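You operate a simulated robot arm through the tools that you are given. There is no shell and no other tool. Be economical: measure what you need, move in short steps, check, and stop when the job is done.

You run a simulated robot arm. Do the job below in one go: nothing can be reset, and whatever is moved stays where it is left.

TASK
Take the white rag and put it in the black basket. Then put the grey pad from the long grey shelf in the red crate on the top of the green belt. Then take the black lid and leave it in the grey pot. Then put the blue crate lid on the top of the green belt away on the shelf under the beige bench. Then take the yellow cup and leave it on the top of the fixed bench. Then fetch the flat wire basket and set it on the top of the green belt. Keep to this order. Set down upright: yellow cup.

It is judged by the outcome, as a careful person would: the job done as asked, and still so three seconds after it is handed in. It fails if anything else is knocked over, pushed out of place, dropped, spilled or broken. Lids that push on must go on centred and level and be pressed home; caps that screw on are set level and turned clockwise until they are tight.

THE ROBOT
A 7-joint arm with a two-finger parallel gripper on a trunk, on a base that drives. Base frame: it is fixed to the floor where the robot stands at the start and does not move with it; the origin is under the middle of the robot, x ahead of it, y to its left, z up; the surface under the hand at the start is at about z = 0.8. Units: m, degrees, N and s.
With the tool pointing down near the work surface it reaches from about 0.36 to 0.9 m from the robot's upright axis, wherever it stands. Its first joint turns from -115.0 to 115.0 degrees. Places, roughly: black basket (33x33x16 cm) [0.6, -1.8, 0.8]; black lid (6x6x3 cm) [-4.3, 4.4, 1]; blue crate lid (38x29x7 cm) [-4.4, 7.2, 1]; flat wire basket (32x25x14 cm) [-4.3, 8.8, 1]; grey pad (7x10x5 cm) [-4.2, 6.9, 0.6]; grey pot (21x21x18 cm) [-4.5, 4.3, 1]; red crate (44x30x15 cm) [-4.5, 4.7, 1]; shelf under the beige bench [0.6, 1, 0.2]; top of the fixed bench [-4.5, 9.9, 0.9]; top of the green belt [-4.5, 5.4, 1]; white rag (7x10x4 cm) [0.5, -0.1, 0.8]; yellow cup (8x8x13 cm) [-4.3, 7.4, 1]. Payload 3.91 kg.
The TCP is the grasp point between the finger pads, 0.03 m short of the fingertips. In the tool frame z runs along the fingers and y along their closing line. Largest opening 0.11 m; finger width 0.02, thickness 0.01; the body of the gripper, 0.048 by 0.112 m, starts 0.055 m behind the TCP.
Orientation is told as [roll, pitch, yaw] about the base's x, y, z axes, in that order, counted from this pose: with the fingers straight down and closing along the base's y, the tool's x points along the base's -x, its y along +y and its z along -z.

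THE INTERFACE
- The arm moves only by the tool play_rows. Its argument "plan" is a list of rows, each a list of 7 numbers: the turn, a rotation vector about the tool's x, y, z in degrees, then the shift along the tool's x, y, z in m, then the opening in per cent of the stroke, from 0 (shut) to 100 (fully open). In form: [[rx, ry, rz, tx, ty, tz, grip], ...]. A call has 1 to 10 rows; each row shifts and turns the commanded pose from where the row before left it, along the tool's axes as they then stand. Each row takes 0.2 s and may step no farther than 0.05 m and 8.6 degrees from the row before; otherwise, or with a gripper value out of range, the whole call is refused. A pose out of reach is approached as far as the arm can. The call stops where the force on the tool passes 40 N (or 10 N more than at its start, if that is more) or the arm is blocked; 0.2 s more then pass. Each finger travels about 0.153 m/s and halts on what it meets, pressing with about 31 N; the grip force reading is that of the motor and also rises with nothing between the fingers. The clock runs only during rows and for 0.2 s after the last one: add rows that do not move to give the fingers time. The reply holds the time, the measured pose of the TCP, the force on the tool along the base axes, the opening and the grip force, in the units named above and with some noise, with the torque about the TCP (base axes, N m) and any sound that the robot's microphone picked up.
- Cameras (640 x 400 px; columns grow to the right, rows downward): "scene" is now at [0.2157, 0.188, 1.1041]; the picture's right is [-0.06, -1.00, 0.00], its down [-0.49, 0.03, -0.87] and it looks along [0.87, -0.06, -0.49] (base axes); focal length 214 px, centre (320, 200). "wrist" rides on the gripper at [0.072, 0.017, -0.103] in the tool frame; the picture's right is [-0.23, 0.97, 0.00], its down [-0.76, -0.18, -0.62] and it looks along [-0.61, -0.14, 0.78] (tool axes); focal length 222 px, centre (320, 200). There is no depth. A picture from a camera that has moved, and an enlarged one, comes with that camera's place and axes in the base frame and with its lens. The place of the scene camera against the robot may be out by one fixed shift of up to 0.025 m in any direction.
- grab_frame(camera): a new picture of that camera. The clock stands still meanwhile.
- raise_lower(by): slides the trunk up (or, below 0, down) by that many m; the arm and the scene camera ride with it, the base frame stays. It gives what a move gives, with no picture.
- roll_base(legs): drives the robot by 1 to 6 legs, each [ahead, left, turn to the left] in m, m and degrees, along the robot's own axes; the way and the turn of a leg run together, so that a leg with both is an arc; at most 1.5 m and 180 degrees a leg. The arm and the cameras ride along, it lands a little off, and it stops where it bumps. It gives what a move gives.
- turn_head(pan, tilt): turns the head with the scene camera to pan (to the left, within 80 degrees either way) and tilt (down, from -29 to 69), counted from straight ahead of the robot. It gives what a move gives.
- inspect(camera, box): a new picture of the part [left, top, right, bottom] of that camera's present view, enlarged. The clock stands still meanwhile.
- finish_job(): hands the job in; it is judged then, once.

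Go step by step. Nothing tells you exact positions but the pictures and the camera data: compare them with the known pose of the tool, close in by small moves and look again before you grip or let go. The budget is 186 turns and 148 pictures, counting those below and the enlarged ones. Unless the task says otherwise, let go and move clear before handing in, and close with one line.

The tools are called after ">>>" as a command line: name --pt "numbers of a row" for each row, then --argument value for the rest, lists and objects as JSON in quotes. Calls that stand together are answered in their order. play_rows: Moves the arm, as the interface text tells. Its arguments: {"type":"object","properties":{"plan":{"type":"array","items":{"type":"array","items":{"type":"number"}}}},"required":["plan"]} The other tools are called the same way: raise_lower (by) slides the trunk up or down; roll_base (legs) drives the base; turn_head (pan, tilt) turns the head that bears the scene camera; grab_frame (camera) takes a picture; inspect (camera, box) takes an enlarged picture of a part of a camera's view; finish_job () hands the job in.

At the start:

```text
time: 0.0
tool_pos: [0.4183, 0.1925, 1.0577]
tcp_rot: [0.1, 0.1, 0.0]
force: [-0.2, -0.2, 0.3]
moment: [0.01, 0.0, 0.01]
width: 0.11
grip_force: 0.1
trunk travel left (down, up): [-0.425, 0.565]
robot x, y, heading: [-0.0007, -0.0016, -0.1]
head pan, tilt: [-3.7, 29.5]
```

scene: 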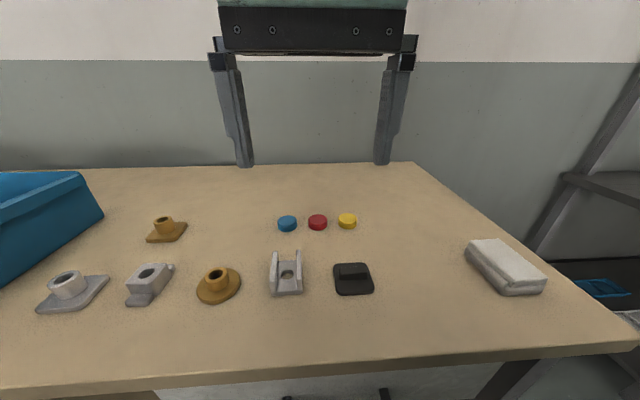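
wrist: 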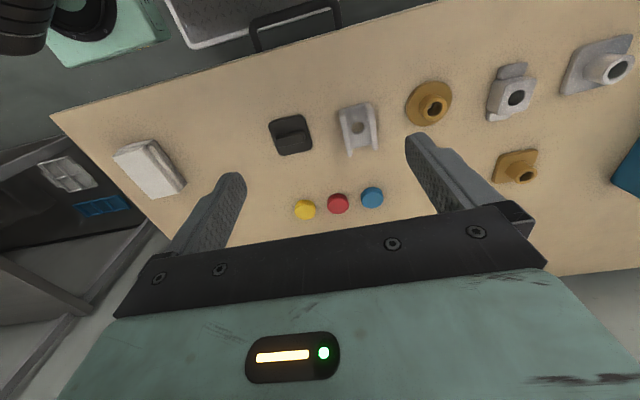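

The white rag lies at about (0.46, -0.14), long side along x, on the bench in front. I move the open hand above it and look with the wrist camera.

>>> play_rows --pt "0 0 0 -0.0055 -0.0416 0.0135 100" --pt "0 0 0 -0.0055 -0.0416 0.0135 100" --pt "0 0 0 -0.0055 -0.0416 0.0135 100" --pt "0 0 0 -0.0055 -0.0416 0.0135 100" --pt "0 0 0 -0.0055 -0.0416 0.0135 100" --pt "0 0 0 -0.0055 -0.0416 0.0135 100" --pt "0 0 0 -0.0055 -0.0416 0.0135 100" --pt "0 0 0 -0.0055 -0.0416 0.0135 100"

>>> grab_frame --camera "wrist"

>>> grab_frame --camera "scene"

```text
time: 1.8
tool_pos: [0.4795, -0.1361, 0.9358]
tcp_rot: [0.0, 0.0, 0.1]
force: [-1.0, -0.1, 0.0]
moment: [0.02, -0.02, 0.01]
width: 0.1102
grip_force: 0.1
out of reach, approached as far as the arm can: row 5, 6
trunk travel left (down, up): [-0.425, 0.565]
robot x, y, heading: [-0.0024, 0.006, 0.0]
head pan, tilt: [-3.7, 29.5]
```

```text
145 pictures are left
camera wrist: at [0.4061, -0.1184, 1.0381], right [0.23, 0.97, 0.0], down [0.76, -0.18, 0.62], along [0.61, -0.14, -0.78], focal length 222 px, centre (320, 200)
```

wrist: 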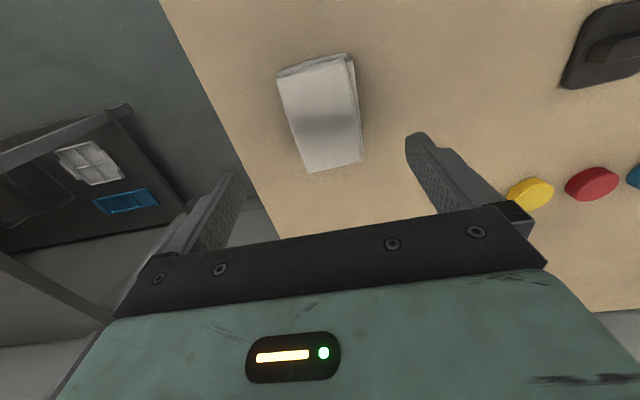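

```text
144 pictures are left
camera scene: at [0.2156, 0.1881, 1.1041], right [-0.06, -1.0, 0.0], down [-0.49, 0.03, -0.87], along [0.87, -0.06, -0.49], focal length 214 px, centre (320, 200)
```

scene: 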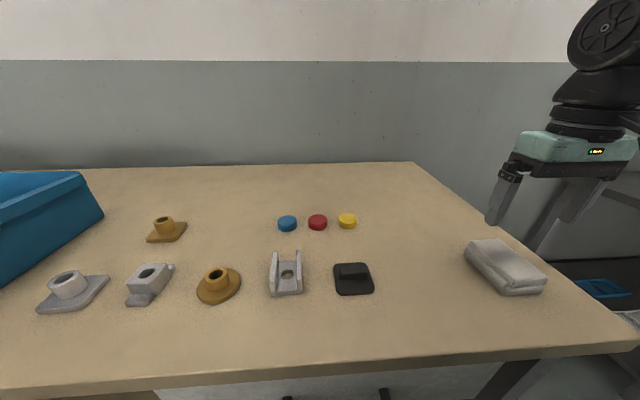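

The rag's middle is at about (0.477, -0.131), square to the hand. I go down over it, grip, and lift.

>>> play_rows --pt "0 0 0 0.002 0.005 0.03 100" --pt "0 0 0 0 0 0.03 100" --pt "0 0 0 0 0 0.025 100" --pt "0 0 0 0 0 0.013 100" --pt "0 0 0 0 0 0 0" --pt "0 0 0 0 0 0 0" --pt "0 0 0 0 0 0 0"

>>> grab_frame --camera "wrist"

>>> turn_head --pan -70 --tilt 25

>>> grab_frame --camera "scene"

```text
time: 3.4
tool_pos: [0.4772, -0.1315, 0.8363]
tcp_rot: [0.0, 0.0, 0.0]
force: [-0.2, -1.4, -0.6]
moment: [-0.01, 0.01, 0.01]
width: 0.0645
grip_force: 31.2
trunk travel left (down, up): [-0.425, 0.565]
robot x, y, heading: [0.0029, 0.0029, 0.4]
head pan, tilt: [-3.7, 29.5]
```

```text
143 pictures are left
camera wrist: at [0.4041, -0.1136, 0.9384], right [0.23, 0.97, 0.0], down [0.76, -0.18, 0.62], along [0.61, -0.14, -0.78], focal length 222 px, centre (320, 200)
```

wrist: 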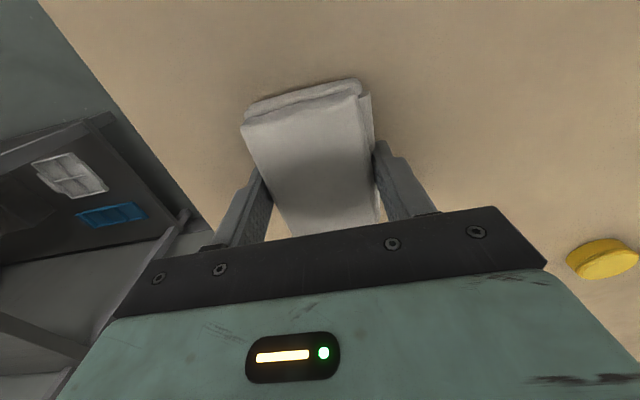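

```text
time: 4.8
tool_pos: [0.4773, -0.1309, 0.8359]
tcp_rot: [0.0, 0.0, -0.1]
force: [0.1, 0.1, 1.1]
moment: [0.0, 0.03, 0.01]
width: 0.0642
grip_force: 31.3
trunk travel left (down, up): [-0.425, 0.565]
robot x, y, heading: [0.0006, -0.0017, 0.2]
head pan, tilt: [-70.0, 25.0]
```

```text
142 pictures are left
camera scene: at [0.1568, 0.1073, 1.1113], right [-0.94, -0.34, 0.0], down [-0.14, 0.4, -0.91], along [0.31, -0.85, -0.42], focal length 214 px, centre (320, 200)
```

scene: 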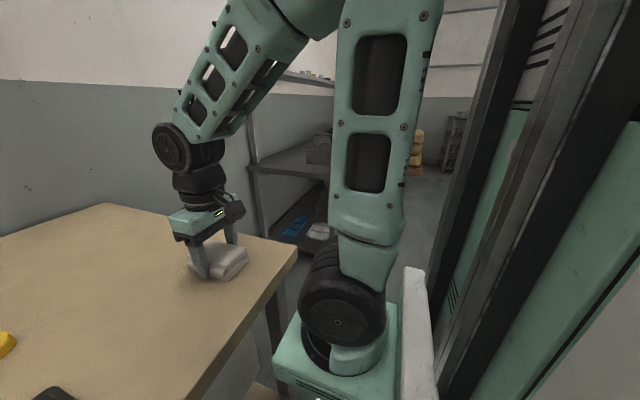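

The rag is held. I lift it and bring it to the front of the robot, then look right for the way to the basket.

>>> play_rows --pt "0 0 0 0 0 -0.04 0" --pt "0 0 0 0 0 -0.045 0" --pt "0 0 0 0 0 -0.045 0" --pt "0 0 0 0 0 -0.045 0" --pt "0 0 0 0.005 0.03 -0.03 0" --pt "0 0 0 0.005 0.045 0 0" --pt "0 0 0 0.01 0.045 0 0" --pt "0 0 0 0.02 0.04 0 0" --pt "0 0 0 0.02 0.04 0 0" --pt "0 0 0 0.01 0.04 0 0"

>>> grab_frame --camera "scene"

```text
time: 7.0
tool_pos: [0.4163, 0.1102, 1.0355]
tcp_rot: [0.1, 0.0, -0.2]
force: [0.1, -0.2, -1.3]
moment: [-0.01, 0.04, 0.01]
width: 0.0643
grip_force: 31.0
out of reach, approached as far as the arm can: row 4, 5
trunk travel left (down, up): [-0.425, 0.565]
robot x, y, heading: [0.0008, 0.0002, 0.0]
head pan, tilt: [-70.0, 25.0]
```

```text
141 pictures are left
camera scene: at [0.1568, 0.1072, 1.1113], right [-0.94, -0.34, 0.0], down [-0.14, 0.4, -0.91], along [0.31, -0.85, -0.42], focal length 214 px, centre (320, 200)
```

scene: 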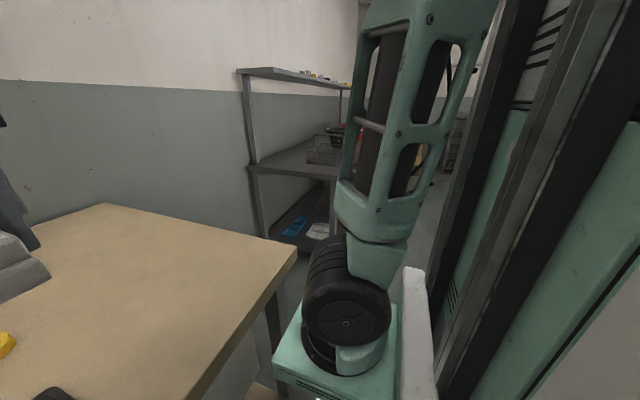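

The basket is on a shelf rack further right. I back off a bit and drive right, then look.

>>> roll_base --legs '[[-0.25, 0, 0], [0, -1.0, 0]]'

>>> turn_head --pan -40 --tilt 20

>>> grab_frame --camera "scene"

```text
time: 13.6
tool_pos: [0.173, -0.8917, 1.0339]
tcp_rot: [0.0, 0.0, 0.2]
force: [0.3, 0.9, -0.9]
moment: [-0.01, -0.04, -0.01]
width: 0.0643
grip_force: 31.2
trunk travel left (down, up): [-0.425, 0.565]
robot x, y, heading: [-0.2421, -1.0054, 0.5]
head pan, tilt: [-70.0, 25.0]
```

```text
time: 14.5
tool_pos: [0.1719, -0.8939, 1.0349]
tcp_rot: [0.0, 0.1, 0.3]
force: [-1.1, 1.0, -0.7]
moment: [0.01, -0.01, 0.02]
width: 0.0641
grip_force: 31.5
trunk travel left (down, up): [-0.425, 0.565]
robot x, y, heading: [-0.2454, -1.0038, 0.3]
head pan, tilt: [-40.0, 20.0]
```

```text
140 pictures are left
camera scene: at [-0.0478, -0.8707, 1.1193], right [-0.64, -0.77, 0.0], down [-0.26, 0.22, -0.94], along [0.72, -0.6, -0.34], focal length 214 px, centre (320, 200)
```

scene: 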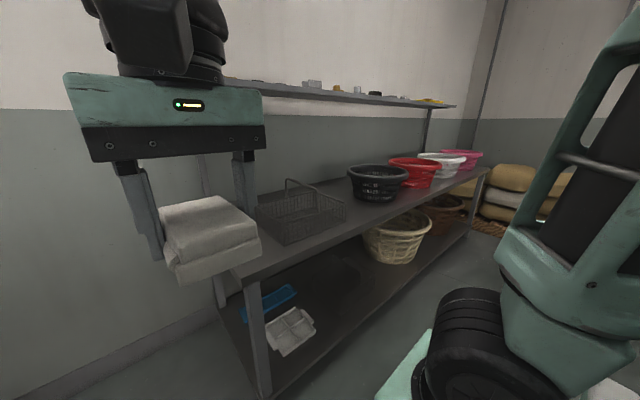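

The black basket stands on the middle shelf ahead right. I drive on to stand in front of it.

>>> roll_base --legs '[[0, -0.75, 0]]'

>>> turn_head --pan 0 --tilt 25

>>> grab_frame --camera "scene"

>>> grab_frame --camera "wrist"

```text
time: 18.6
tool_pos: [0.1739, -1.6441, 1.0339]
tcp_rot: [0.0, 0.0, -0.1]
force: [0.9, -0.1, 0.0]
moment: [-0.01, 0.01, 0.0]
width: 0.0645
grip_force: 31.2
trunk travel left (down, up): [-0.425, 0.565]
robot x, y, heading: [-0.2425, -1.7536, 0.1]
head pan, tilt: [-40.0, 20.0]
```

```text
time: 19.7
tool_pos: [0.1751, -1.6439, 1.0355]
tcp_rot: [0.0, 0.0, -0.1]
force: [-0.6, -0.3, -0.3]
moment: [-0.01, 0.02, -0.02]
width: 0.0642
grip_force: 31.1
trunk travel left (down, up): [-0.425, 0.565]
robot x, y, heading: [-0.2441, -1.7539, -0.2]
head pan, tilt: [0.0, 25.0]
```

```text
139 pictures are left
camera scene: at [-0.0241, -1.5612, 1.1113], right [0.0, -1.0, 0.0], down [-0.42, 0.0, -0.91], along [0.91, 0.0, -0.42], focal length 214 px, centre (320, 200)
```

scene: 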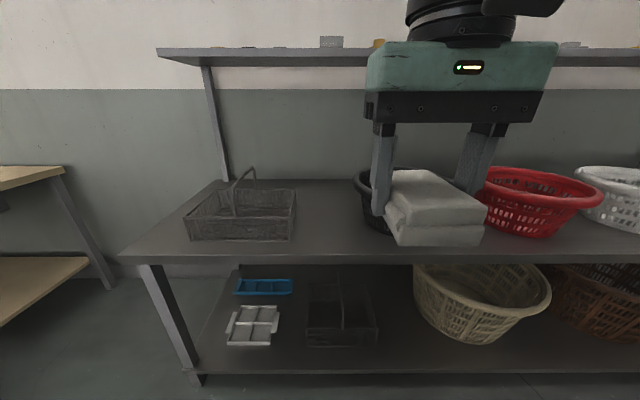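

```text
138 pictures are left
camera wrist: at [0.1021, -1.6275, 1.137], right [0.23, 0.97, 0.0], down [0.76, -0.18, 0.62], along [0.61, -0.14, -0.78], focal length 222 px, centre (320, 200)
```

wrist: 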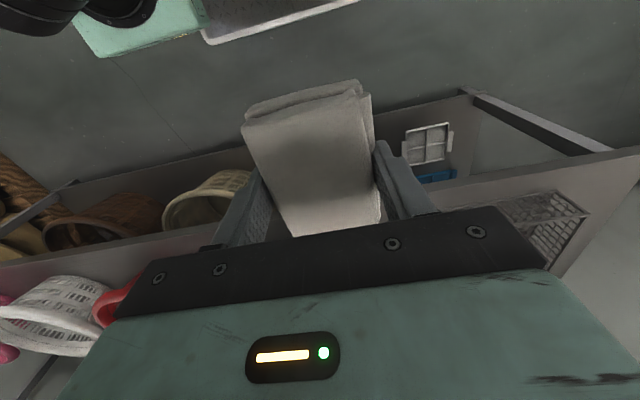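

The rag hides the basket. I swing the hand to the left to see it.

>>> play_rows --pt "0 0 0 0 0.045 -0.01 0" --pt "0 0 0 0 0.045 -0.01 0" --pt "0 0 0 0 0.045 -0.01 0" --pt "0 0 0 0 0.045 -0.01 0" --pt "0 0 0 0 0.045 0 0" --pt "0 0 0 0 0.045 0 0"

>>> turn_head --pan -20 --tilt 25

>>> grab_frame --camera "scene"

```text
time: 21.1
tool_pos: [0.1761, -1.3745, 1.0738]
tcp_rot: [0.0, 0.0, -0.2]
force: [0.3, -0.1, 0.3]
moment: [0.02, 0.0, -0.02]
width: 0.0642
grip_force: 30.9
trunk travel left (down, up): [-0.425, 0.565]
robot x, y, heading: [-0.2428, -1.7548, -0.4]
head pan, tilt: [0.0, 25.0]
```

```text
time: 21.9
tool_pos: [0.1746, -1.3738, 1.0734]
tcp_rot: [0.0, 0.0, 0.0]
force: [0.0, -0.6, -0.3]
moment: [-0.01, 0.0, -0.01]
width: 0.0645
grip_force: 31.1
trunk travel left (down, up): [-0.425, 0.565]
robot x, y, heading: [-0.2405, -1.7538, -0.1]
head pan, tilt: [-20.0, 25.0]
```

```text
137 pictures are left
camera scene: at [-0.0296, -1.5925, 1.1112], right [-0.34, -0.94, 0.0], down [-0.4, 0.14, -0.91], along [0.85, -0.31, -0.42], focal length 214 px, centre (320, 200)
```

scene: 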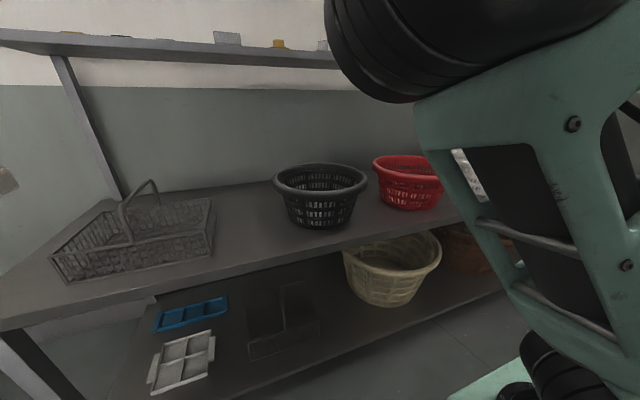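

The black basket's rim centre works out at about (0.65, -1.85, 0.865). I drive closer, then move the rag over it.

>>> roll_base --legs '[[0.22, -0.09, 0]]'

>>> play_rows --pt "0 0 0 -0.025 -0.0386 0 0" --pt "0 0 0 -0.025 -0.0386 0 0" --pt "0 0 0 -0.025 -0.0386 0 0" --pt "0 0 0 -0.025 -0.0386 0 0" --pt "0 0 0 -0.025 -0.0386 0 0" --pt "0 0 0 -0.025 -0.0386 0 0" --pt "0 0 0 -0.025 -0.0386 0 0" --pt "0 0 0 -0.025 -0.0386 0 0" --pt "0 0 0 -0.025 -0.0386 0 0" --pt "0 0 0 -0.025 -0.0386 0 0"

>>> turn_head --pan -15 --tilt 30

>>> grab_frame --camera "scene"

>>> grab_frame --camera "wrist"

```text
time: 23.7
tool_pos: [0.3955, -1.4661, 1.0738]
tcp_rot: [-0.1, 0.1, -0.3]
force: [-0.7, -0.9, -1.0]
moment: [-0.02, 0.01, 0.02]
width: 0.064
grip_force: 31.0
trunk travel left (down, up): [-0.425, 0.565]
robot x, y, heading: [-0.0212, -1.8451, -0.5]
head pan, tilt: [-20.0, 25.0]
```

```text
time: 25.9
tool_pos: [0.6443, -1.8536, 1.0772]
tcp_rot: [0.0, 0.0, -0.3]
force: [-0.3, 1.1, 0.1]
moment: [-0.02, -0.02, 0.03]
width: 0.0645
grip_force: 30.9
trunk travel left (down, up): [-0.425, 0.565]
robot x, y, heading: [-0.0221, -1.8461, -0.6]
head pan, tilt: [-20.0, 25.0]
```

```text
time: 26.5
tool_pos: [0.6443, -1.8545, 1.0785]
tcp_rot: [0.1, 0.0, -0.4]
force: [0.1, -0.2, -0.4]
moment: [0.04, -0.01, 0.02]
width: 0.0642
grip_force: 31.1
trunk travel left (down, up): [-0.425, 0.565]
robot x, y, heading: [-0.0263, -1.8444, -0.4]
head pan, tilt: [-15.0, 30.0]
```

```text
136 pictures are left
camera scene: at [0.1904, -1.6753, 1.1033], right [-0.27, -0.96, 0.0], down [-0.48, 0.13, -0.87], along [0.83, -0.23, -0.5], focal length 214 px, centre (320, 200)
```

scene: 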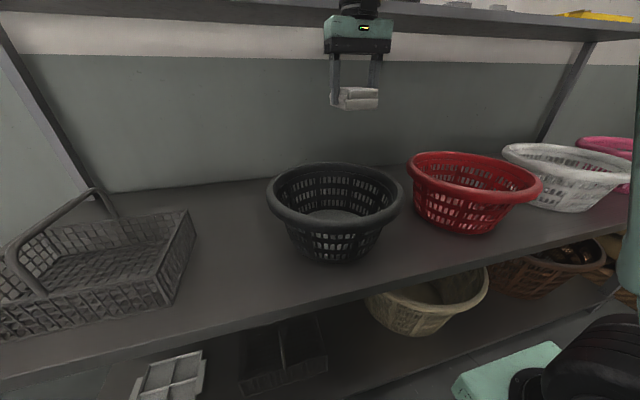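

```text
135 pictures are left
camera wrist: at [0.5718, -1.8364, 1.1795], right [0.23, 0.97, 0.0], down [0.76, -0.18, 0.62], along [0.61, -0.15, -0.78], focal length 222 px, centre (320, 200)
```

wrist: 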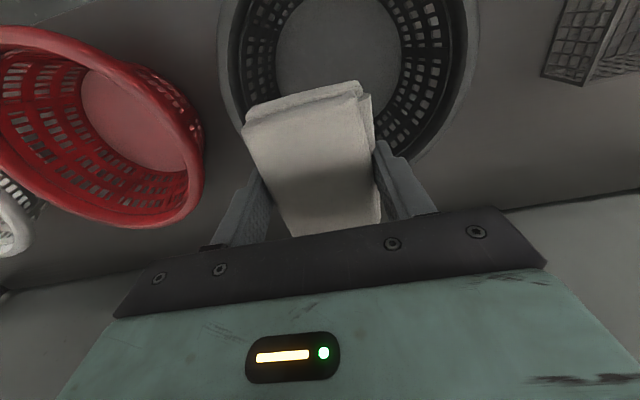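

The rag is nearly over the basket centre (about (0.63, -1.83)). I shift slightly and lower it inside.

>>> play_rows --pt "0 0 0 0.014 0.024 0.03 0" --pt "0 0 0 0 0 0.04 0" --pt "0 0 0 0 0 0.04 0" --pt "0 0 0 0 0 0.04 0" --pt "0 0 0 0 0 0.04 0" --pt "0 0 0 0 0 0.04 0" --pt "0 0 0 0 0 0.04 0"

>>> grab_frame --camera "scene"

>>> grab_frame --camera "wrist"

```text
time: 28.1
tool_pos: [0.6304, -1.83, 0.8057]
tcp_rot: [0.0, 0.0, -0.3]
force: [-1.0, 0.9, -0.3]
moment: [0.0, 0.0, 0.02]
width: 0.0641
grip_force: 30.4
trunk travel left (down, up): [-0.425, 0.565]
robot x, y, heading: [-0.0221, -1.8448, -0.3]
head pan, tilt: [-15.0, 30.0]
```

```text
134 pictures are left
camera scene: at [0.1903, -1.6753, 1.1034], right [-0.27, -0.96, 0.0], down [-0.48, 0.13, -0.87], along [0.83, -0.23, -0.5], focal length 214 px, centre (320, 200)
```

scene: 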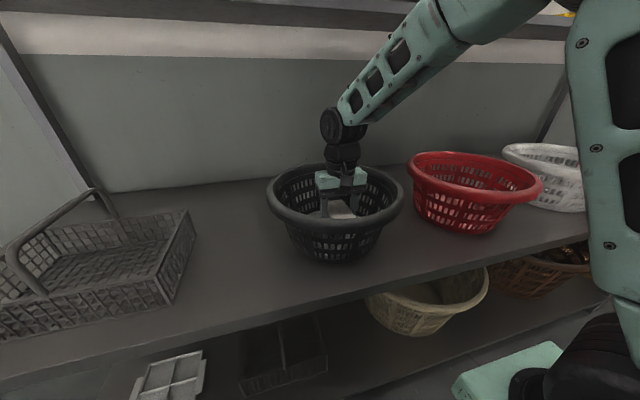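

```text
133 pictures are left
camera wrist: at [0.5573, -1.8125, 0.9082], right [0.23, 0.97, 0.0], down [0.76, -0.18, 0.62], along [0.61, -0.15, -0.78], focal length 222 px, centre (320, 200)
```

wrist: 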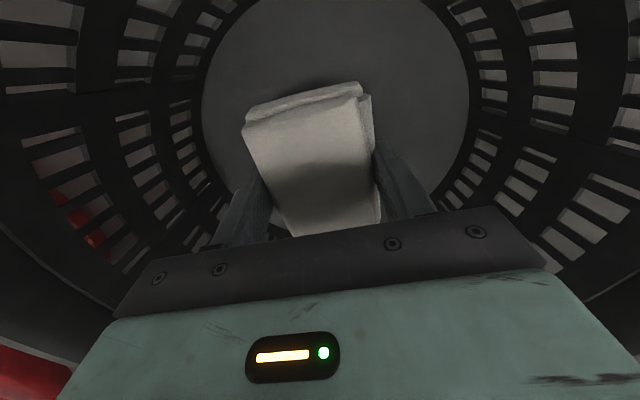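

Well inside the basket. I lower until it touches the bottom, release and rise out.

>>> play_rows --pt "0 0 0 0 0 0.02 0" --pt "0 0 0 0 0 0.015 0" --pt "0 0 0 0 0 0.01 0"

>>> grab_frame --camera "scene"

```text
time: 28.9
tool_pos: [0.6307, -1.8303, 0.7636]
tcp_rot: [0.1, -0.2, -0.4]
force: [-6.7, -2.3, 34.5]
moment: [-0.14, 0.76, 0.04]
width: 0.0645
grip_force: 31.0
trunk travel left (down, up): [-0.425, 0.565]
robot x, y, heading: [-0.0232, -1.8458, -0.3]
head pan, tilt: [-15.0, 30.0]
```

```text
132 pictures are left
camera scene: at [0.1892, -1.6754, 1.1045], right [-0.27, -0.96, 0.0], down [-0.48, 0.13, -0.87], along [0.84, -0.23, -0.5], focal length 214 px, centre (320, 200)
```

scene: 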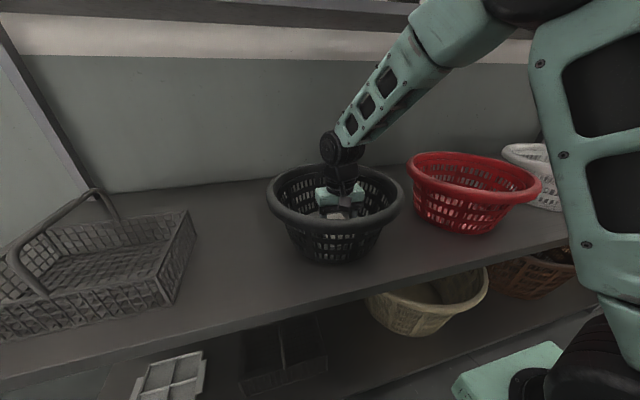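

It touches the bottom (34 N). I open and rise.

>>> play_rows --pt "0 0 0 0 0 -0.004 60" --pt "0 0 0 0 0 0 90" --pt "0 0 0 0 0 0 90" --pt "0 0 0 0 0 -0.04 90" --pt "0 0 0 0 0 -0.045 90" --pt "0 0 0 0 0 -0.045 90" --pt "0 0 0 0 0 -0.045 90" --pt "0 0 0 0 0 -0.045 90" --pt "0 0 0 0 0 -0.045 90" --pt "0 0 0 0 0 -0.045 90"

>>> grab_frame --camera "wrist"

```text
time: 31.1
tool_pos: [0.6261, -1.8321, 1.0723]
tcp_rot: [0.0, 0.1, -0.4]
force: [0.5, -0.6, -0.5]
moment: [0.0, 0.02, -0.01]
width: 0.0989
grip_force: 0.0
trunk travel left (down, up): [-0.425, 0.565]
robot x, y, heading: [-0.0244, -1.8453, -0.3]
head pan, tilt: [-15.0, 30.0]
```

```text
131 pictures are left
camera wrist: at [0.554, -1.8148, 1.1747], right [0.23, 0.97, 0.0], down [0.76, -0.18, 0.62], along [0.6, -0.15, -0.78], focal length 222 px, centre (320, 200)
```

wrist: 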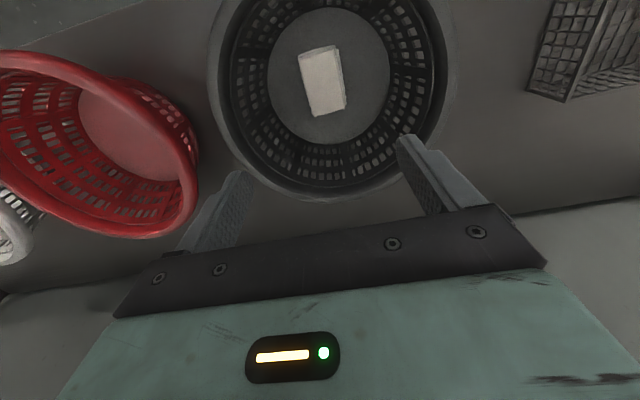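

The rag lies in the black basket. Next the pad: I retract the arm, back off, turn to face +y, and look for the way.

>>> play_rows --pt "0 0 0 0.04 0 0 90" --pt "0 0 0 0.045 0 0 90" --pt "0 0 0 0.045 0 0 90" --pt "0 0 0 0.045 0 0 90" --pt "0 0 0 0.045 0 0 90"

>>> roll_base --legs '[[-0.5, 0, 0], [0, 0, 90]]'

>>> turn_head --pan 20 --tilt 10

>>> grab_frame --camera "scene"

>>> turn_head --pan 75 --tilt 15

>>> grab_frame --camera "scene"

```text
time: 32.3
tool_pos: [0.4099, -1.8265, 1.0713]
tcp_rot: [-0.3, 0.2, -1.0]
force: [-3.0, 5.4, -0.1]
moment: [-0.5, -0.26, 0.04]
width: 0.0988
grip_force: 0.0
trunk travel left (down, up): [-0.425, 0.565]
robot x, y, heading: [-0.0202, -1.845, -0.6]
head pan, tilt: [-15.0, 30.0]
```

```text
time: 39.1
tool_pos: [-0.5503, -1.409, 1.0728]
tcp_rot: [-0.1, 0.1, 91.4]
force: [-0.6, 0.1, -0.8]
moment: [-0.02, -0.03, 0.0]
width: 0.0991
grip_force: 0.0
trunk travel left (down, up): [-0.425, 0.565]
robot x, y, heading: [-0.5169, -1.8436, 91.6]
head pan, tilt: [-15.0, 30.0]
```

```text
time: 40.1
tool_pos: [-0.551, -1.4094, 1.0726]
tcp_rot: [-0.1, 0.2, 91.4]
force: [-0.1, -0.2, 0.7]
moment: [-0.02, 0.02, -0.02]
width: 0.0991
grip_force: 0.1
trunk travel left (down, up): [-0.425, 0.565]
robot x, y, heading: [-0.5197, -1.8423, 91.5]
head pan, tilt: [20.0, 10.0]
```

```text
130 pictures are left
camera scene: at [-0.7784, -1.6302, 1.1356], right [0.93, 0.36, 0.0], down [0.06, -0.16, -0.98], along [-0.36, 0.92, -0.17], focal length 214 px, centre (320, 200)
```

scene: 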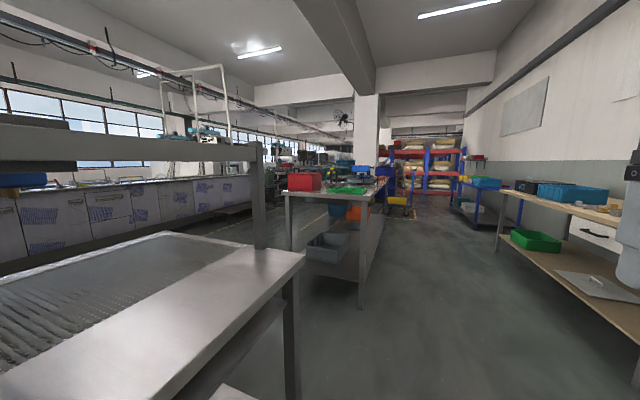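

```text
time: 41.4
tool_pos: [-0.5496, -1.4102, 1.0726]
tcp_rot: [-0.2, 0.2, 91.3]
force: [0.0, 0.6, 0.2]
moment: [0.01, 0.03, -0.02]
width: 0.0989
grip_force: 0.1
trunk travel left (down, up): [-0.425, 0.565]
robot x, y, heading: [-0.5221, -1.8423, 91.4]
head pan, tilt: [75.0, 15.0]
```

```text
129 pictures are left
camera scene: at [-0.8353, -1.6947, 1.1275], right [0.24, 0.97, 0.0], down [0.25, -0.06, -0.97], along [-0.94, 0.23, -0.26], focal length 214 px, centre (320, 200)
```

scene: 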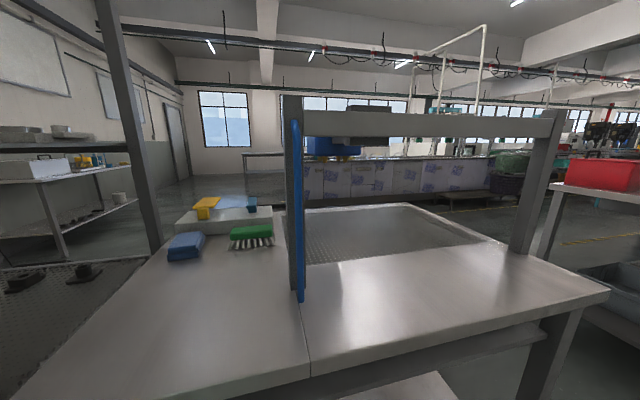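

I'm in an aisle between benches; an island table starts about y = -0.1 on the left. I drive forward to the gap between the bench and the island and look through it.

>>> roll_base --legs '[[0, -0.1, -1.5], [1.3, 0, 0]]'

>>> turn_head --pan 70 --tilt 15

>>> grab_frame --camera "scene"

>>> turn_head --pan 10 --tilt 8

>>> grab_frame --camera "scene"

```text
time: 48.6
tool_pos: [-0.4098, -0.1144, 1.0726]
tcp_rot: [-0.1, 0.1, 88.4]
force: [0.6, 0.3, 0.0]
moment: [0.0, -0.01, 0.03]
width: 0.0989
grip_force: 0.1
trunk travel left (down, up): [-0.425, 0.565]
robot x, y, heading: [-0.3982, -0.5527, 88.4]
head pan, tilt: [75.0, 15.0]
```

```text
time: 49.3
tool_pos: [-0.4105, -0.1128, 1.0715]
tcp_rot: [0.0, 0.1, 88.5]
force: [-0.5, -0.6, 0.7]
moment: [-0.01, -0.03, 0.03]
width: 0.0989
grip_force: 0.0
trunk travel left (down, up): [-0.425, 0.565]
robot x, y, heading: [-0.4008, -0.5461, 88.4]
head pan, tilt: [70.0, 15.0]
```

```text
128 pictures are left
camera scene: at [-0.7054, -0.3778, 1.1275], right [0.37, 0.93, 0.0], down [0.24, -0.09, -0.97], along [-0.9, 0.35, -0.26], focal length 214 px, centre (320, 200)
```

scene: 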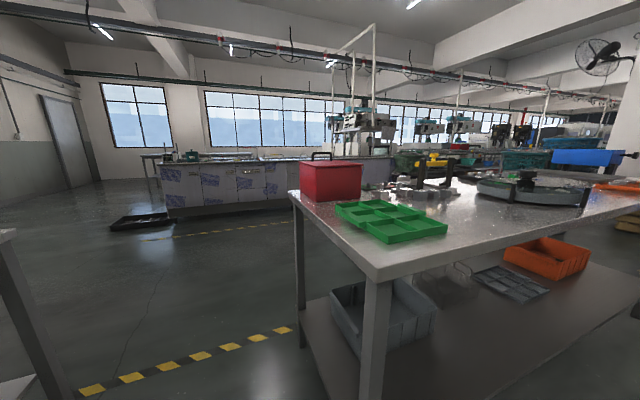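

```text
time: 50.6
tool_pos: [-0.4113, -0.1134, 1.0729]
tcp_rot: [-0.2, 0.2, 88.5]
force: [0.2, 0.7, 0.2]
moment: [0.0, -0.03, -0.01]
width: 0.0987
grip_force: 0.0
trunk travel left (down, up): [-0.425, 0.565]
robot x, y, heading: [-0.3987, -0.5515, 88.6]
head pan, tilt: [10.0, 8.0]
```

```text
127 pictures are left
camera scene: at [-0.6322, -0.3204, 1.1389], right [0.99, 0.15, 0.0], down [0.02, -0.14, -0.99], along [-0.15, 0.98, -0.14], focal length 214 px, centre (320, 200)
```

scene: 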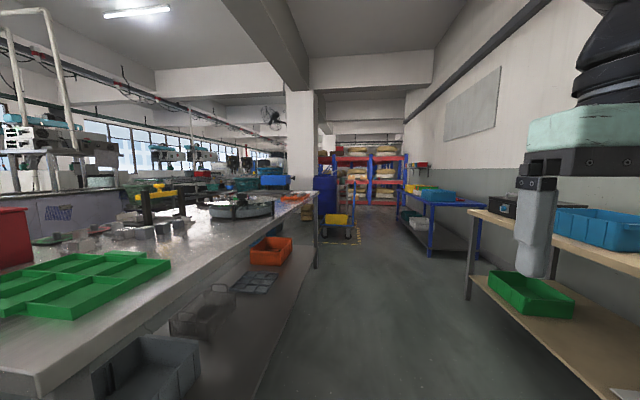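

The gap (y about -1.0 to -0.1) lies exactly beside me, and beyond is a wide aisle. I turn to face -x and drive through.

>>> roll_base --legs '[[0, 0, 91.5], [1.1, 0, 0], [1.1, 0, 0]]'

>>> turn_head --pan -60 --tilt 10

>>> grab_frame --camera "scene"

```text
time: 65.3
tool_pos: [-3.026, -0.5905, 1.0738]
tcp_rot: [-0.1, 0.2, 179.8]
force: [-0.2, 0.7, -0.5]
moment: [-0.02, 0.02, -0.01]
width: 0.0989
grip_force: 0.1
trunk travel left (down, up): [-0.425, 0.565]
robot x, y, heading: [-2.592, -0.5731, 179.7]
head pan, tilt: [10.0, 8.0]
```

```text
time: 66.7
tool_pos: [-3.0262, -0.5901, 1.0721]
tcp_rot: [-0.1, 0.0, 179.7]
force: [-0.7, 0.3, -0.7]
moment: [0.0, -0.04, 0.01]
width: 0.099
grip_force: 0.1
trunk travel left (down, up): [-0.425, 0.565]
robot x, y, heading: [-2.592, -0.5722, 179.7]
head pan, tilt: [-60.0, 10.0]
```

```text
126 pictures are left
camera scene: at [-2.7977, -0.7064, 1.1356], right [0.87, 0.5, 0.0], down [0.09, -0.15, -0.98], along [-0.49, 0.85, -0.17], focal length 214 px, centre (320, 200)
```

scene: 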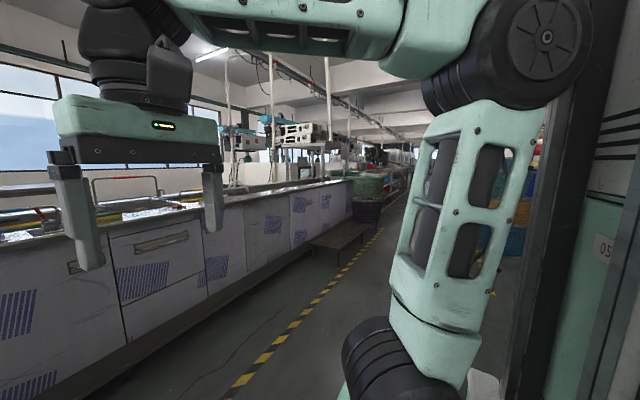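

Open aisle. I turn to face +y and look along it.

>>> roll_base --legs '[[0, 0, -90]]'

>>> turn_head --pan 10 --tilt 8

>>> grab_frame --camera "scene"

```text
time: 71.0
tool_pos: [-2.6033, -0.1371, 1.0721]
tcp_rot: [-0.1, 0.1, 88.8]
force: [0.6, 0.2, 0.2]
moment: [-0.03, 0.0, -0.02]
width: 0.0991
grip_force: 0.0
trunk travel left (down, up): [-0.425, 0.565]
robot x, y, heading: [-2.5923, -0.5724, 88.5]
head pan, tilt: [-60.0, 10.0]
```

```text
time: 72.4
tool_pos: [-2.6036, -0.1373, 1.0724]
tcp_rot: [-0.2, 0.1, 88.9]
force: [-0.2, 0.1, -1.0]
moment: [0.01, 0.0, 0.0]
width: 0.0991
grip_force: 0.0
trunk travel left (down, up): [-0.425, 0.565]
robot x, y, heading: [-2.5907, -0.5753, 88.5]
head pan, tilt: [10.0, 8.0]
```

```text
125 pictures are left
camera scene: at [-2.8247, -0.3451, 1.1389], right [0.99, 0.15, 0.0], down [0.02, -0.14, -0.99], along [-0.15, 0.98, -0.14], focal length 214 px, centre (320, 200)
```

scene: 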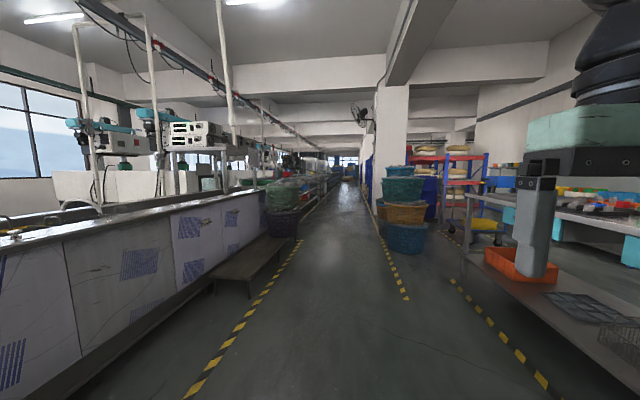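

Clear aisle ahead at x about -2.9. I drive 3 m along and look again.

>>> roll_base --legs '[[0, 0.3, 1.5], [1.5, 0, 0], [1.5, 0, 0]]'

>>> turn_head --pan 30 --tilt 12

>>> grab_frame --camera "scene"

```text
time: 88.6
tool_pos: [-3.0039, 2.8744, 1.0716]
tcp_rot: [-0.2, 0.1, 92.2]
force: [-0.2, 0.4, 0.3]
moment: [-0.01, 0.0, -0.03]
width: 0.099
grip_force: 0.1
trunk travel left (down, up): [-0.425, 0.565]
robot x, y, heading: [-2.9665, 2.4392, 92.2]
head pan, tilt: [10.0, 8.0]
```

```text
time: 89.4
tool_pos: [-3.0039, 2.8737, 1.0732]
tcp_rot: [-0.1, 0.2, 92.2]
force: [-0.6, 0.3, -1.0]
moment: [0.01, -0.02, -0.01]
width: 0.099
grip_force: 0.1
trunk travel left (down, up): [-0.425, 0.565]
robot x, y, heading: [-2.9691, 2.4441, 92.0]
head pan, tilt: [30.0, 12.0]
```

```text
124 pictures are left
camera scene: at [-3.2432, 2.644, 1.1324], right [0.85, 0.53, 0.0], down [0.11, -0.18, -0.98], along [-0.52, 0.83, -0.21], focal length 214 px, centre (320, 200)
```

scene: 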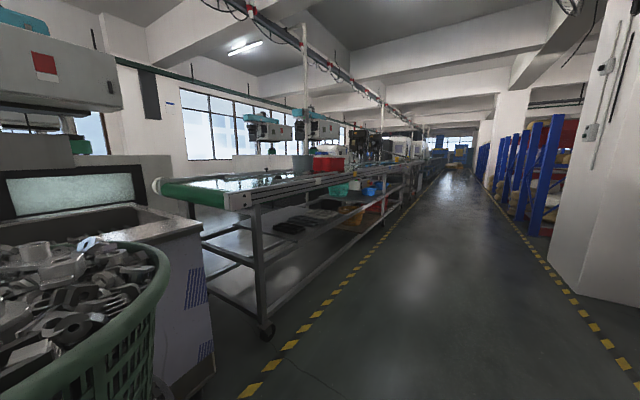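

The green belt conveyor begins ahead on the left. I go on to survey it.

>>> roll_base --legs '[[0, 0, -2], [1.5, 0, 0], [0.8, 0, 0]]'

>>> turn_head --pan 70 --tilt 20

>>> grab_frame --camera "scene"

>>> turn_head --pan 35 --tilt 15

>>> grab_frame --camera "scene"

```text
time: 101.1
tool_pos: [-2.9596, 5.1812, 1.0717]
tcp_rot: [-0.1, 0.1, 89.5]
force: [-0.2, 0.1, 0.5]
moment: [0.03, -0.01, -0.01]
width: 0.0993
grip_force: 0.0
trunk travel left (down, up): [-0.425, 0.565]
robot x, y, heading: [-2.9438, 4.7484, 89.5]
head pan, tilt: [30.0, 12.0]
```

```text
time: 102.2
tool_pos: [-2.9594, 5.1805, 1.073]
tcp_rot: [-0.1, 0.1, 89.5]
force: [-0.4, 0.2, -0.5]
moment: [0.01, 0.02, -0.01]
width: 0.099
grip_force: 0.0
trunk travel left (down, up): [-0.425, 0.565]
robot x, y, heading: [-2.9406, 4.7472, 89.5]
head pan, tilt: [70.0, 20.0]
```

```text
123 pictures are left
camera scene: at [-3.2498, 4.912, 1.1194], right [0.35, 0.94, 0.0], down [0.32, -0.12, -0.94], along [-0.88, 0.33, -0.34], focal length 214 px, centre (320, 200)
```

scene: 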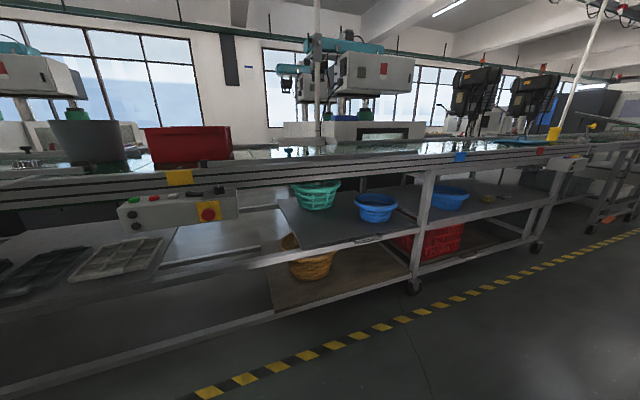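

```text
time: 103.2
tool_pos: [-2.9588, 5.1804, 1.0716]
tcp_rot: [0.0, 0.1, 89.5]
force: [-0.4, -0.4, 0.0]
moment: [0.02, 0.0, 0.0]
width: 0.0991
grip_force: 0.0
trunk travel left (down, up): [-0.425, 0.565]
robot x, y, heading: [-2.9457, 4.7467, 89.6]
head pan, tilt: [35.0, 15.0]
```

```text
122 pictures are left
camera scene: at [-3.2155, 4.9562, 1.1275], right [0.82, 0.57, 0.0], down [0.15, -0.21, -0.97], along [-0.55, 0.8, -0.26], focal length 214 px, centre (320, 200)
```

scene: 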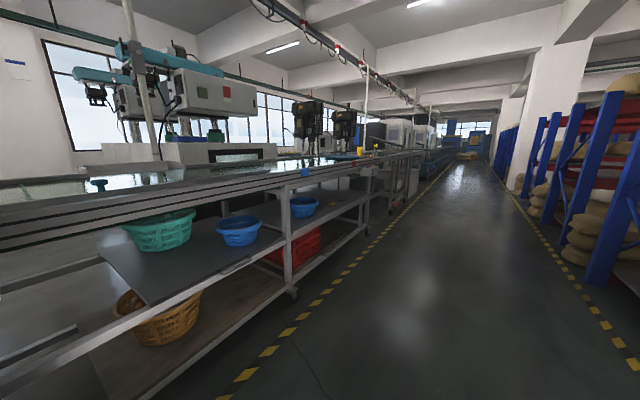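

The pot and red crate are on the belt at left; the long grey shelf is under the belt. I go on to y about 6.7 and turn to face it.

>>> roll_base --legs '[[1.5, 0, 0], [0.5, 0, 0], [0, 0, 90]]'

>>> turn_head --pan 0 --tilt 25

>>> grab_frame --camera "scene"

```text
time: 116.8
tool_pos: [-3.3459, 6.7129, 1.0731]
tcp_rot: [-0.1, 0.1, 177.9]
force: [0.1, 0.2, -0.3]
moment: [0.02, 0.03, 0.01]
width: 0.0992
grip_force: 0.0
trunk travel left (down, up): [-0.425, 0.565]
robot x, y, heading: [-2.9108, 6.7182, 177.9]
head pan, tilt: [35.0, 15.0]
```

```text
time: 117.8
tool_pos: [-3.3441, 6.7127, 1.0726]
tcp_rot: [-0.2, 0.1, 178.0]
force: [0.1, -0.9, -0.1]
moment: [-0.04, -0.03, -0.01]
width: 0.099
grip_force: 0.0
trunk travel left (down, up): [-0.425, 0.565]
robot x, y, heading: [-2.9113, 6.72, 177.9]
head pan, tilt: [0.0, 25.0]
```

```text
121 pictures are left
camera scene: at [-3.1695, 6.5096, 1.1113], right [0.04, 1.0, 0.0], down [0.42, -0.02, -0.91], along [-0.91, 0.03, -0.42], focal length 214 px, centre (320, 200)
```

scene: 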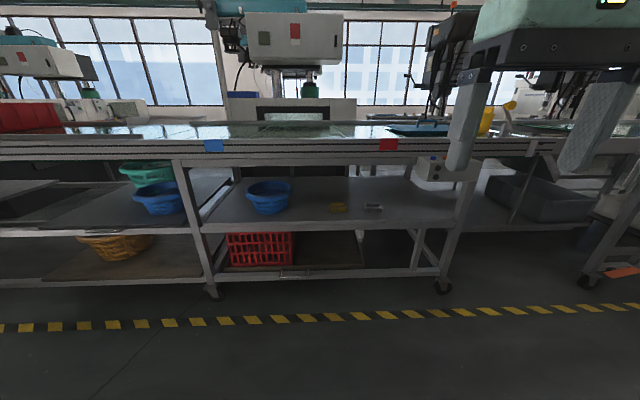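

The pad is on the shelf under the belt (right of a yellow piece). I zoom on it.

>>> inspect --camera "scene" --box '[300, 120, 460, 250]'

>>> inspect --camera "scene" --box '[370, 90, 600, 200]'

```text
3.08 times, centred on (380, 185) of scene
camera zoom: at [-3.1695, 6.5096, 1.1113], right [0.04, 1.0, 0.0], down [0.42, -0.02, -0.91], along [-0.91, 0.03, -0.42], focal length 660 px, centre (135, 246)
```

zoom: 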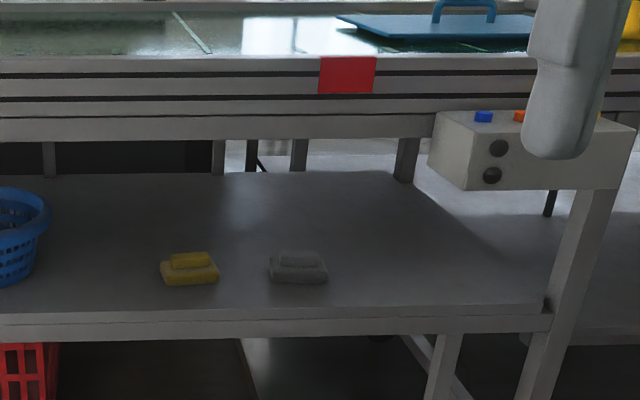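

```text
2.78 times, centred on (485, 145) of scene
camera zoom: at [-3.1695, 6.5096, 1.1113], right [0.04, 1.0, 0.0], down [0.42, -0.02, -0.91], along [-0.91, 0.03, -0.42], focal length 597 px, centre (-139, 353)
```

zoom: 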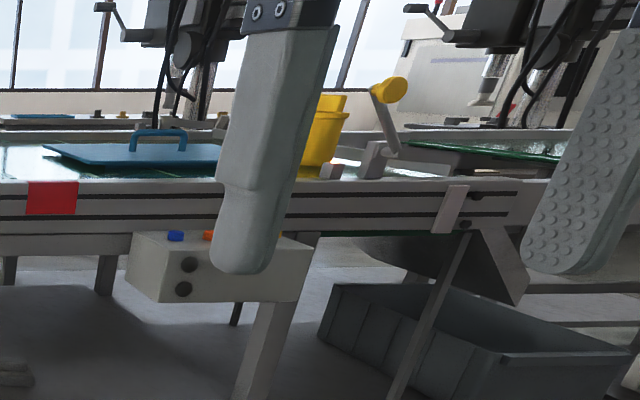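

The pad (about 10 cm along y, narrower top ridge) sits some 8 cm behind the shelf's front edge, under the belt rail. I drive closer and lower the trunk so I can reach in with a tilted hand.

>>> roll_base --legs '[[0, 0, 2.1], [0.53, -0.1, 0]]'

>>> raise_lower --by -0.28

>>> turn_head --pan -10 --tilt 15

>>> grab_frame --camera "scene"

>>> grab_frame --camera "wrist"

```text
time: 121.3
tool_pos: [-3.8772, 6.791, 1.0722]
tcp_rot: [-0.1, 0.1, -179.3]
force: [0.6, -0.4, 0.3]
moment: [0.0, -0.02, -0.02]
width: 0.0991
grip_force: 0.1
trunk travel left (down, up): [-0.425, 0.565]
robot x, y, heading: [-3.4443, 6.8147, -179.3]
head pan, tilt: [0.0, 25.0]
```

```text
time: 124.2
tool_pos: [-3.878, 6.79, 0.7916]
tcp_rot: [-0.2, 0.1, -179.3]
force: [-0.1, 0.3, 0.0]
moment: [0.03, -0.02, -0.03]
width: 0.0991
grip_force: 0.0
trunk travel left (down, up): [-0.145, 0.845]
robot x, y, heading: [-3.4463, 6.8158, -179.4]
head pan, tilt: [0.0, 25.0]
```

```text
time: 124.9
tool_pos: [-3.8764, 6.7913, 0.7924]
tcp_rot: [-0.1, 0.0, -179.2]
force: [-0.2, 0.4, 0.0]
moment: [0.0, 0.01, 0.0]
width: 0.0991
grip_force: 0.2
trunk travel left (down, up): [-0.145, 0.845]
robot x, y, heading: [-3.4418, 6.8183, -179.4]
head pan, tilt: [-10.0, 15.0]
```

```text
118 pictures are left
camera scene: at [-3.6921, 6.6137, 0.8474], right [0.16, 0.99, 0.0], down [0.26, -0.04, -0.97], along [-0.95, 0.16, -0.26], focal length 214 px, centre (320, 200)
```

scene: 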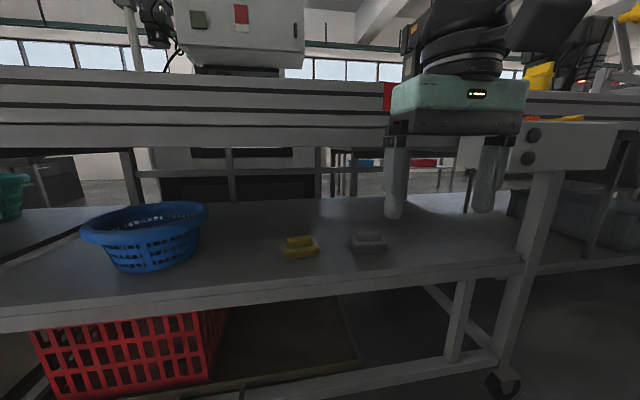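

```text
117 pictures are left
camera wrist: at [-3.8053, 6.7745, 0.8949], right [-0.22, -0.98, 0.0], down [-0.77, 0.17, 0.62], along [-0.61, 0.14, -0.78], focal length 222 px, centre (320, 200)
```

wrist: 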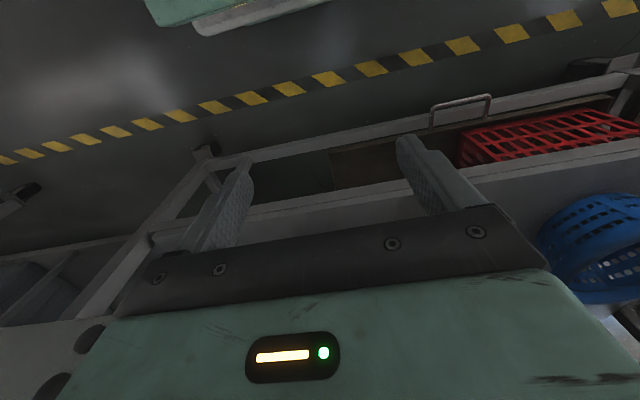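

Pad centre is about (-4.18, 6.82), shelf top z≈0.585, rail underside z≈0.84. I tilt the hand 45° forward to reach in between.

>>> play_rows --pt "0 -7.5 0 0 -0.01 0 100" --pt "0 -7.5 0 0 -0.01 0 100" --pt "0 -7.5 0 0 -0.01 0 100" --pt "0 -7.5 0 0 0 0 100" --pt "0 -7.5 0 0 0 0 100" --pt "0 -7.5 0 0 0 0 100"

>>> grab_frame --camera "scene"

>>> grab_frame --camera "wrist"

```text
time: 126.3
tool_pos: [-3.9608, 6.7468, 0.6989]
tcp_rot: [-0.1, -33.7, -179.3]
force: [0.6, 0.3, -0.6]
moment: [0.0, -0.03, -0.01]
width: 0.11
grip_force: 0.0
out of reach, approached as far as the arm can: row 1, 2, 3, 4, 5, 6
trunk travel left (down, up): [-0.145, 0.845]
robot x, y, heading: [-3.444, 6.817, -179.6]
head pan, tilt: [-10.0, 15.0]
```

```text
116 pictures are left
camera scene: at [-3.6921, 6.6138, 0.8475], right [0.16, 0.99, 0.0], down [0.26, -0.04, -0.97], along [-0.95, 0.16, -0.26], focal length 214 px, centre (320, 200)
```

scene: 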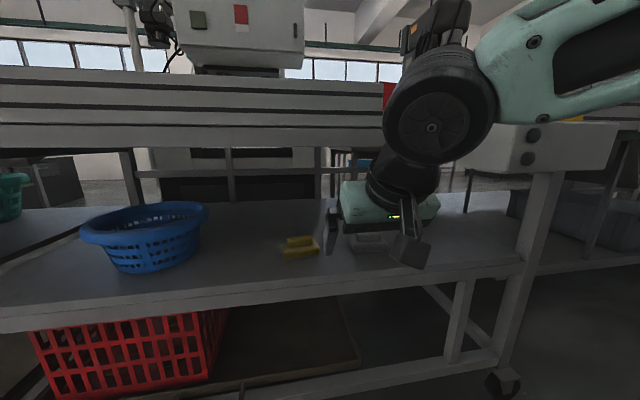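

```text
115 pictures are left
camera wrist: at [-3.8434, 6.7317, 0.7436], right [-0.18, -0.98, 0.13], down [-0.29, 0.17, 0.94], along [-0.94, 0.13, -0.31], focal length 222 px, centre (320, 200)
```

wrist: 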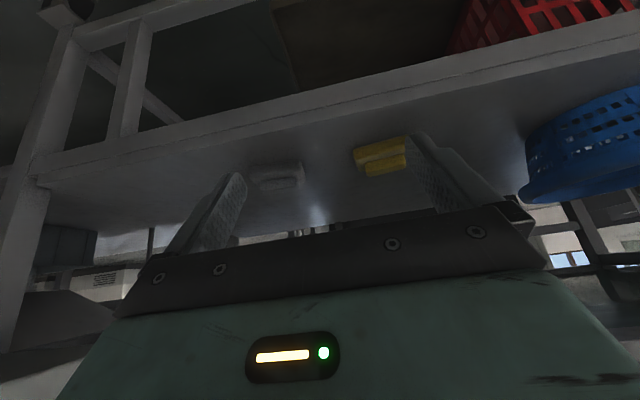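

The arm was too folded for the full tilt there, but the pad is visible between the fingers in the wrist view. I move forward/up to the pre-grasp pose and complete the tilt.

>>> play_rows --pt "0 0 0 -0.0285 -0.018 -0.002 100" --pt "0 0 0 -0.0285 -0.018 -0.002 100" --pt "0 0 0 -0.0285 -0.018 -0.002 100" --pt "0 -3 0 -0.0285 -0.018 -0.002 100" --pt "0 -4 0 0 0 0 100" --pt "0 -4 0 0 0 0 100"

>>> grab_frame --camera "scene"

>>> grab_frame --camera "wrist"

```text
time: 127.7
tool_pos: [-4.0499, 6.8192, 0.7674]
tcp_rot: [-0.1, -44.6, -179.2]
force: [0.4, -0.2, 0.2]
moment: [0.0, 0.02, 0.0]
width: 0.1099
grip_force: 0.1
trunk travel left (down, up): [-0.145, 0.845]
robot x, y, heading: [-3.4421, 6.8148, -179.3]
head pan, tilt: [-10.0, 15.0]
```

```text
114 pictures are left
camera scene: at [-3.6921, 6.6138, 0.8475], right [0.16, 0.99, 0.0], down [0.26, -0.04, -0.97], along [-0.95, 0.16, -0.26], focal length 214 px, centre (320, 200)
```

scene: 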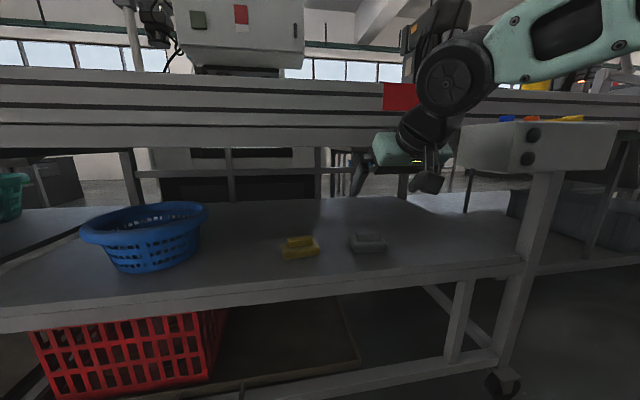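

```text
113 pictures are left
camera wrist: at [-3.9274, 6.8031, 0.7896], right [-0.15, -0.98, 0.16], down [-0.11, 0.17, 0.98], along [-0.98, 0.13, -0.13], focal length 222 px, centre (320, 200)
```

wrist: 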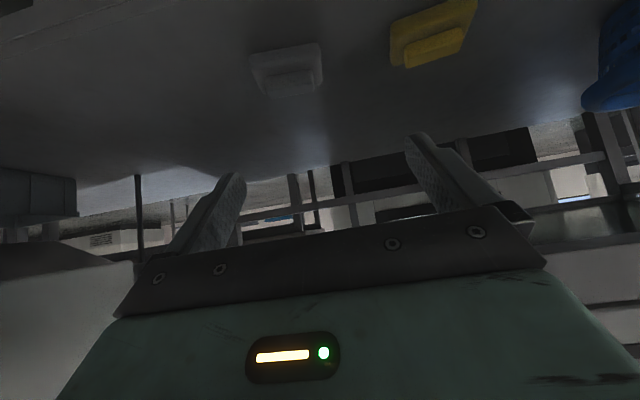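

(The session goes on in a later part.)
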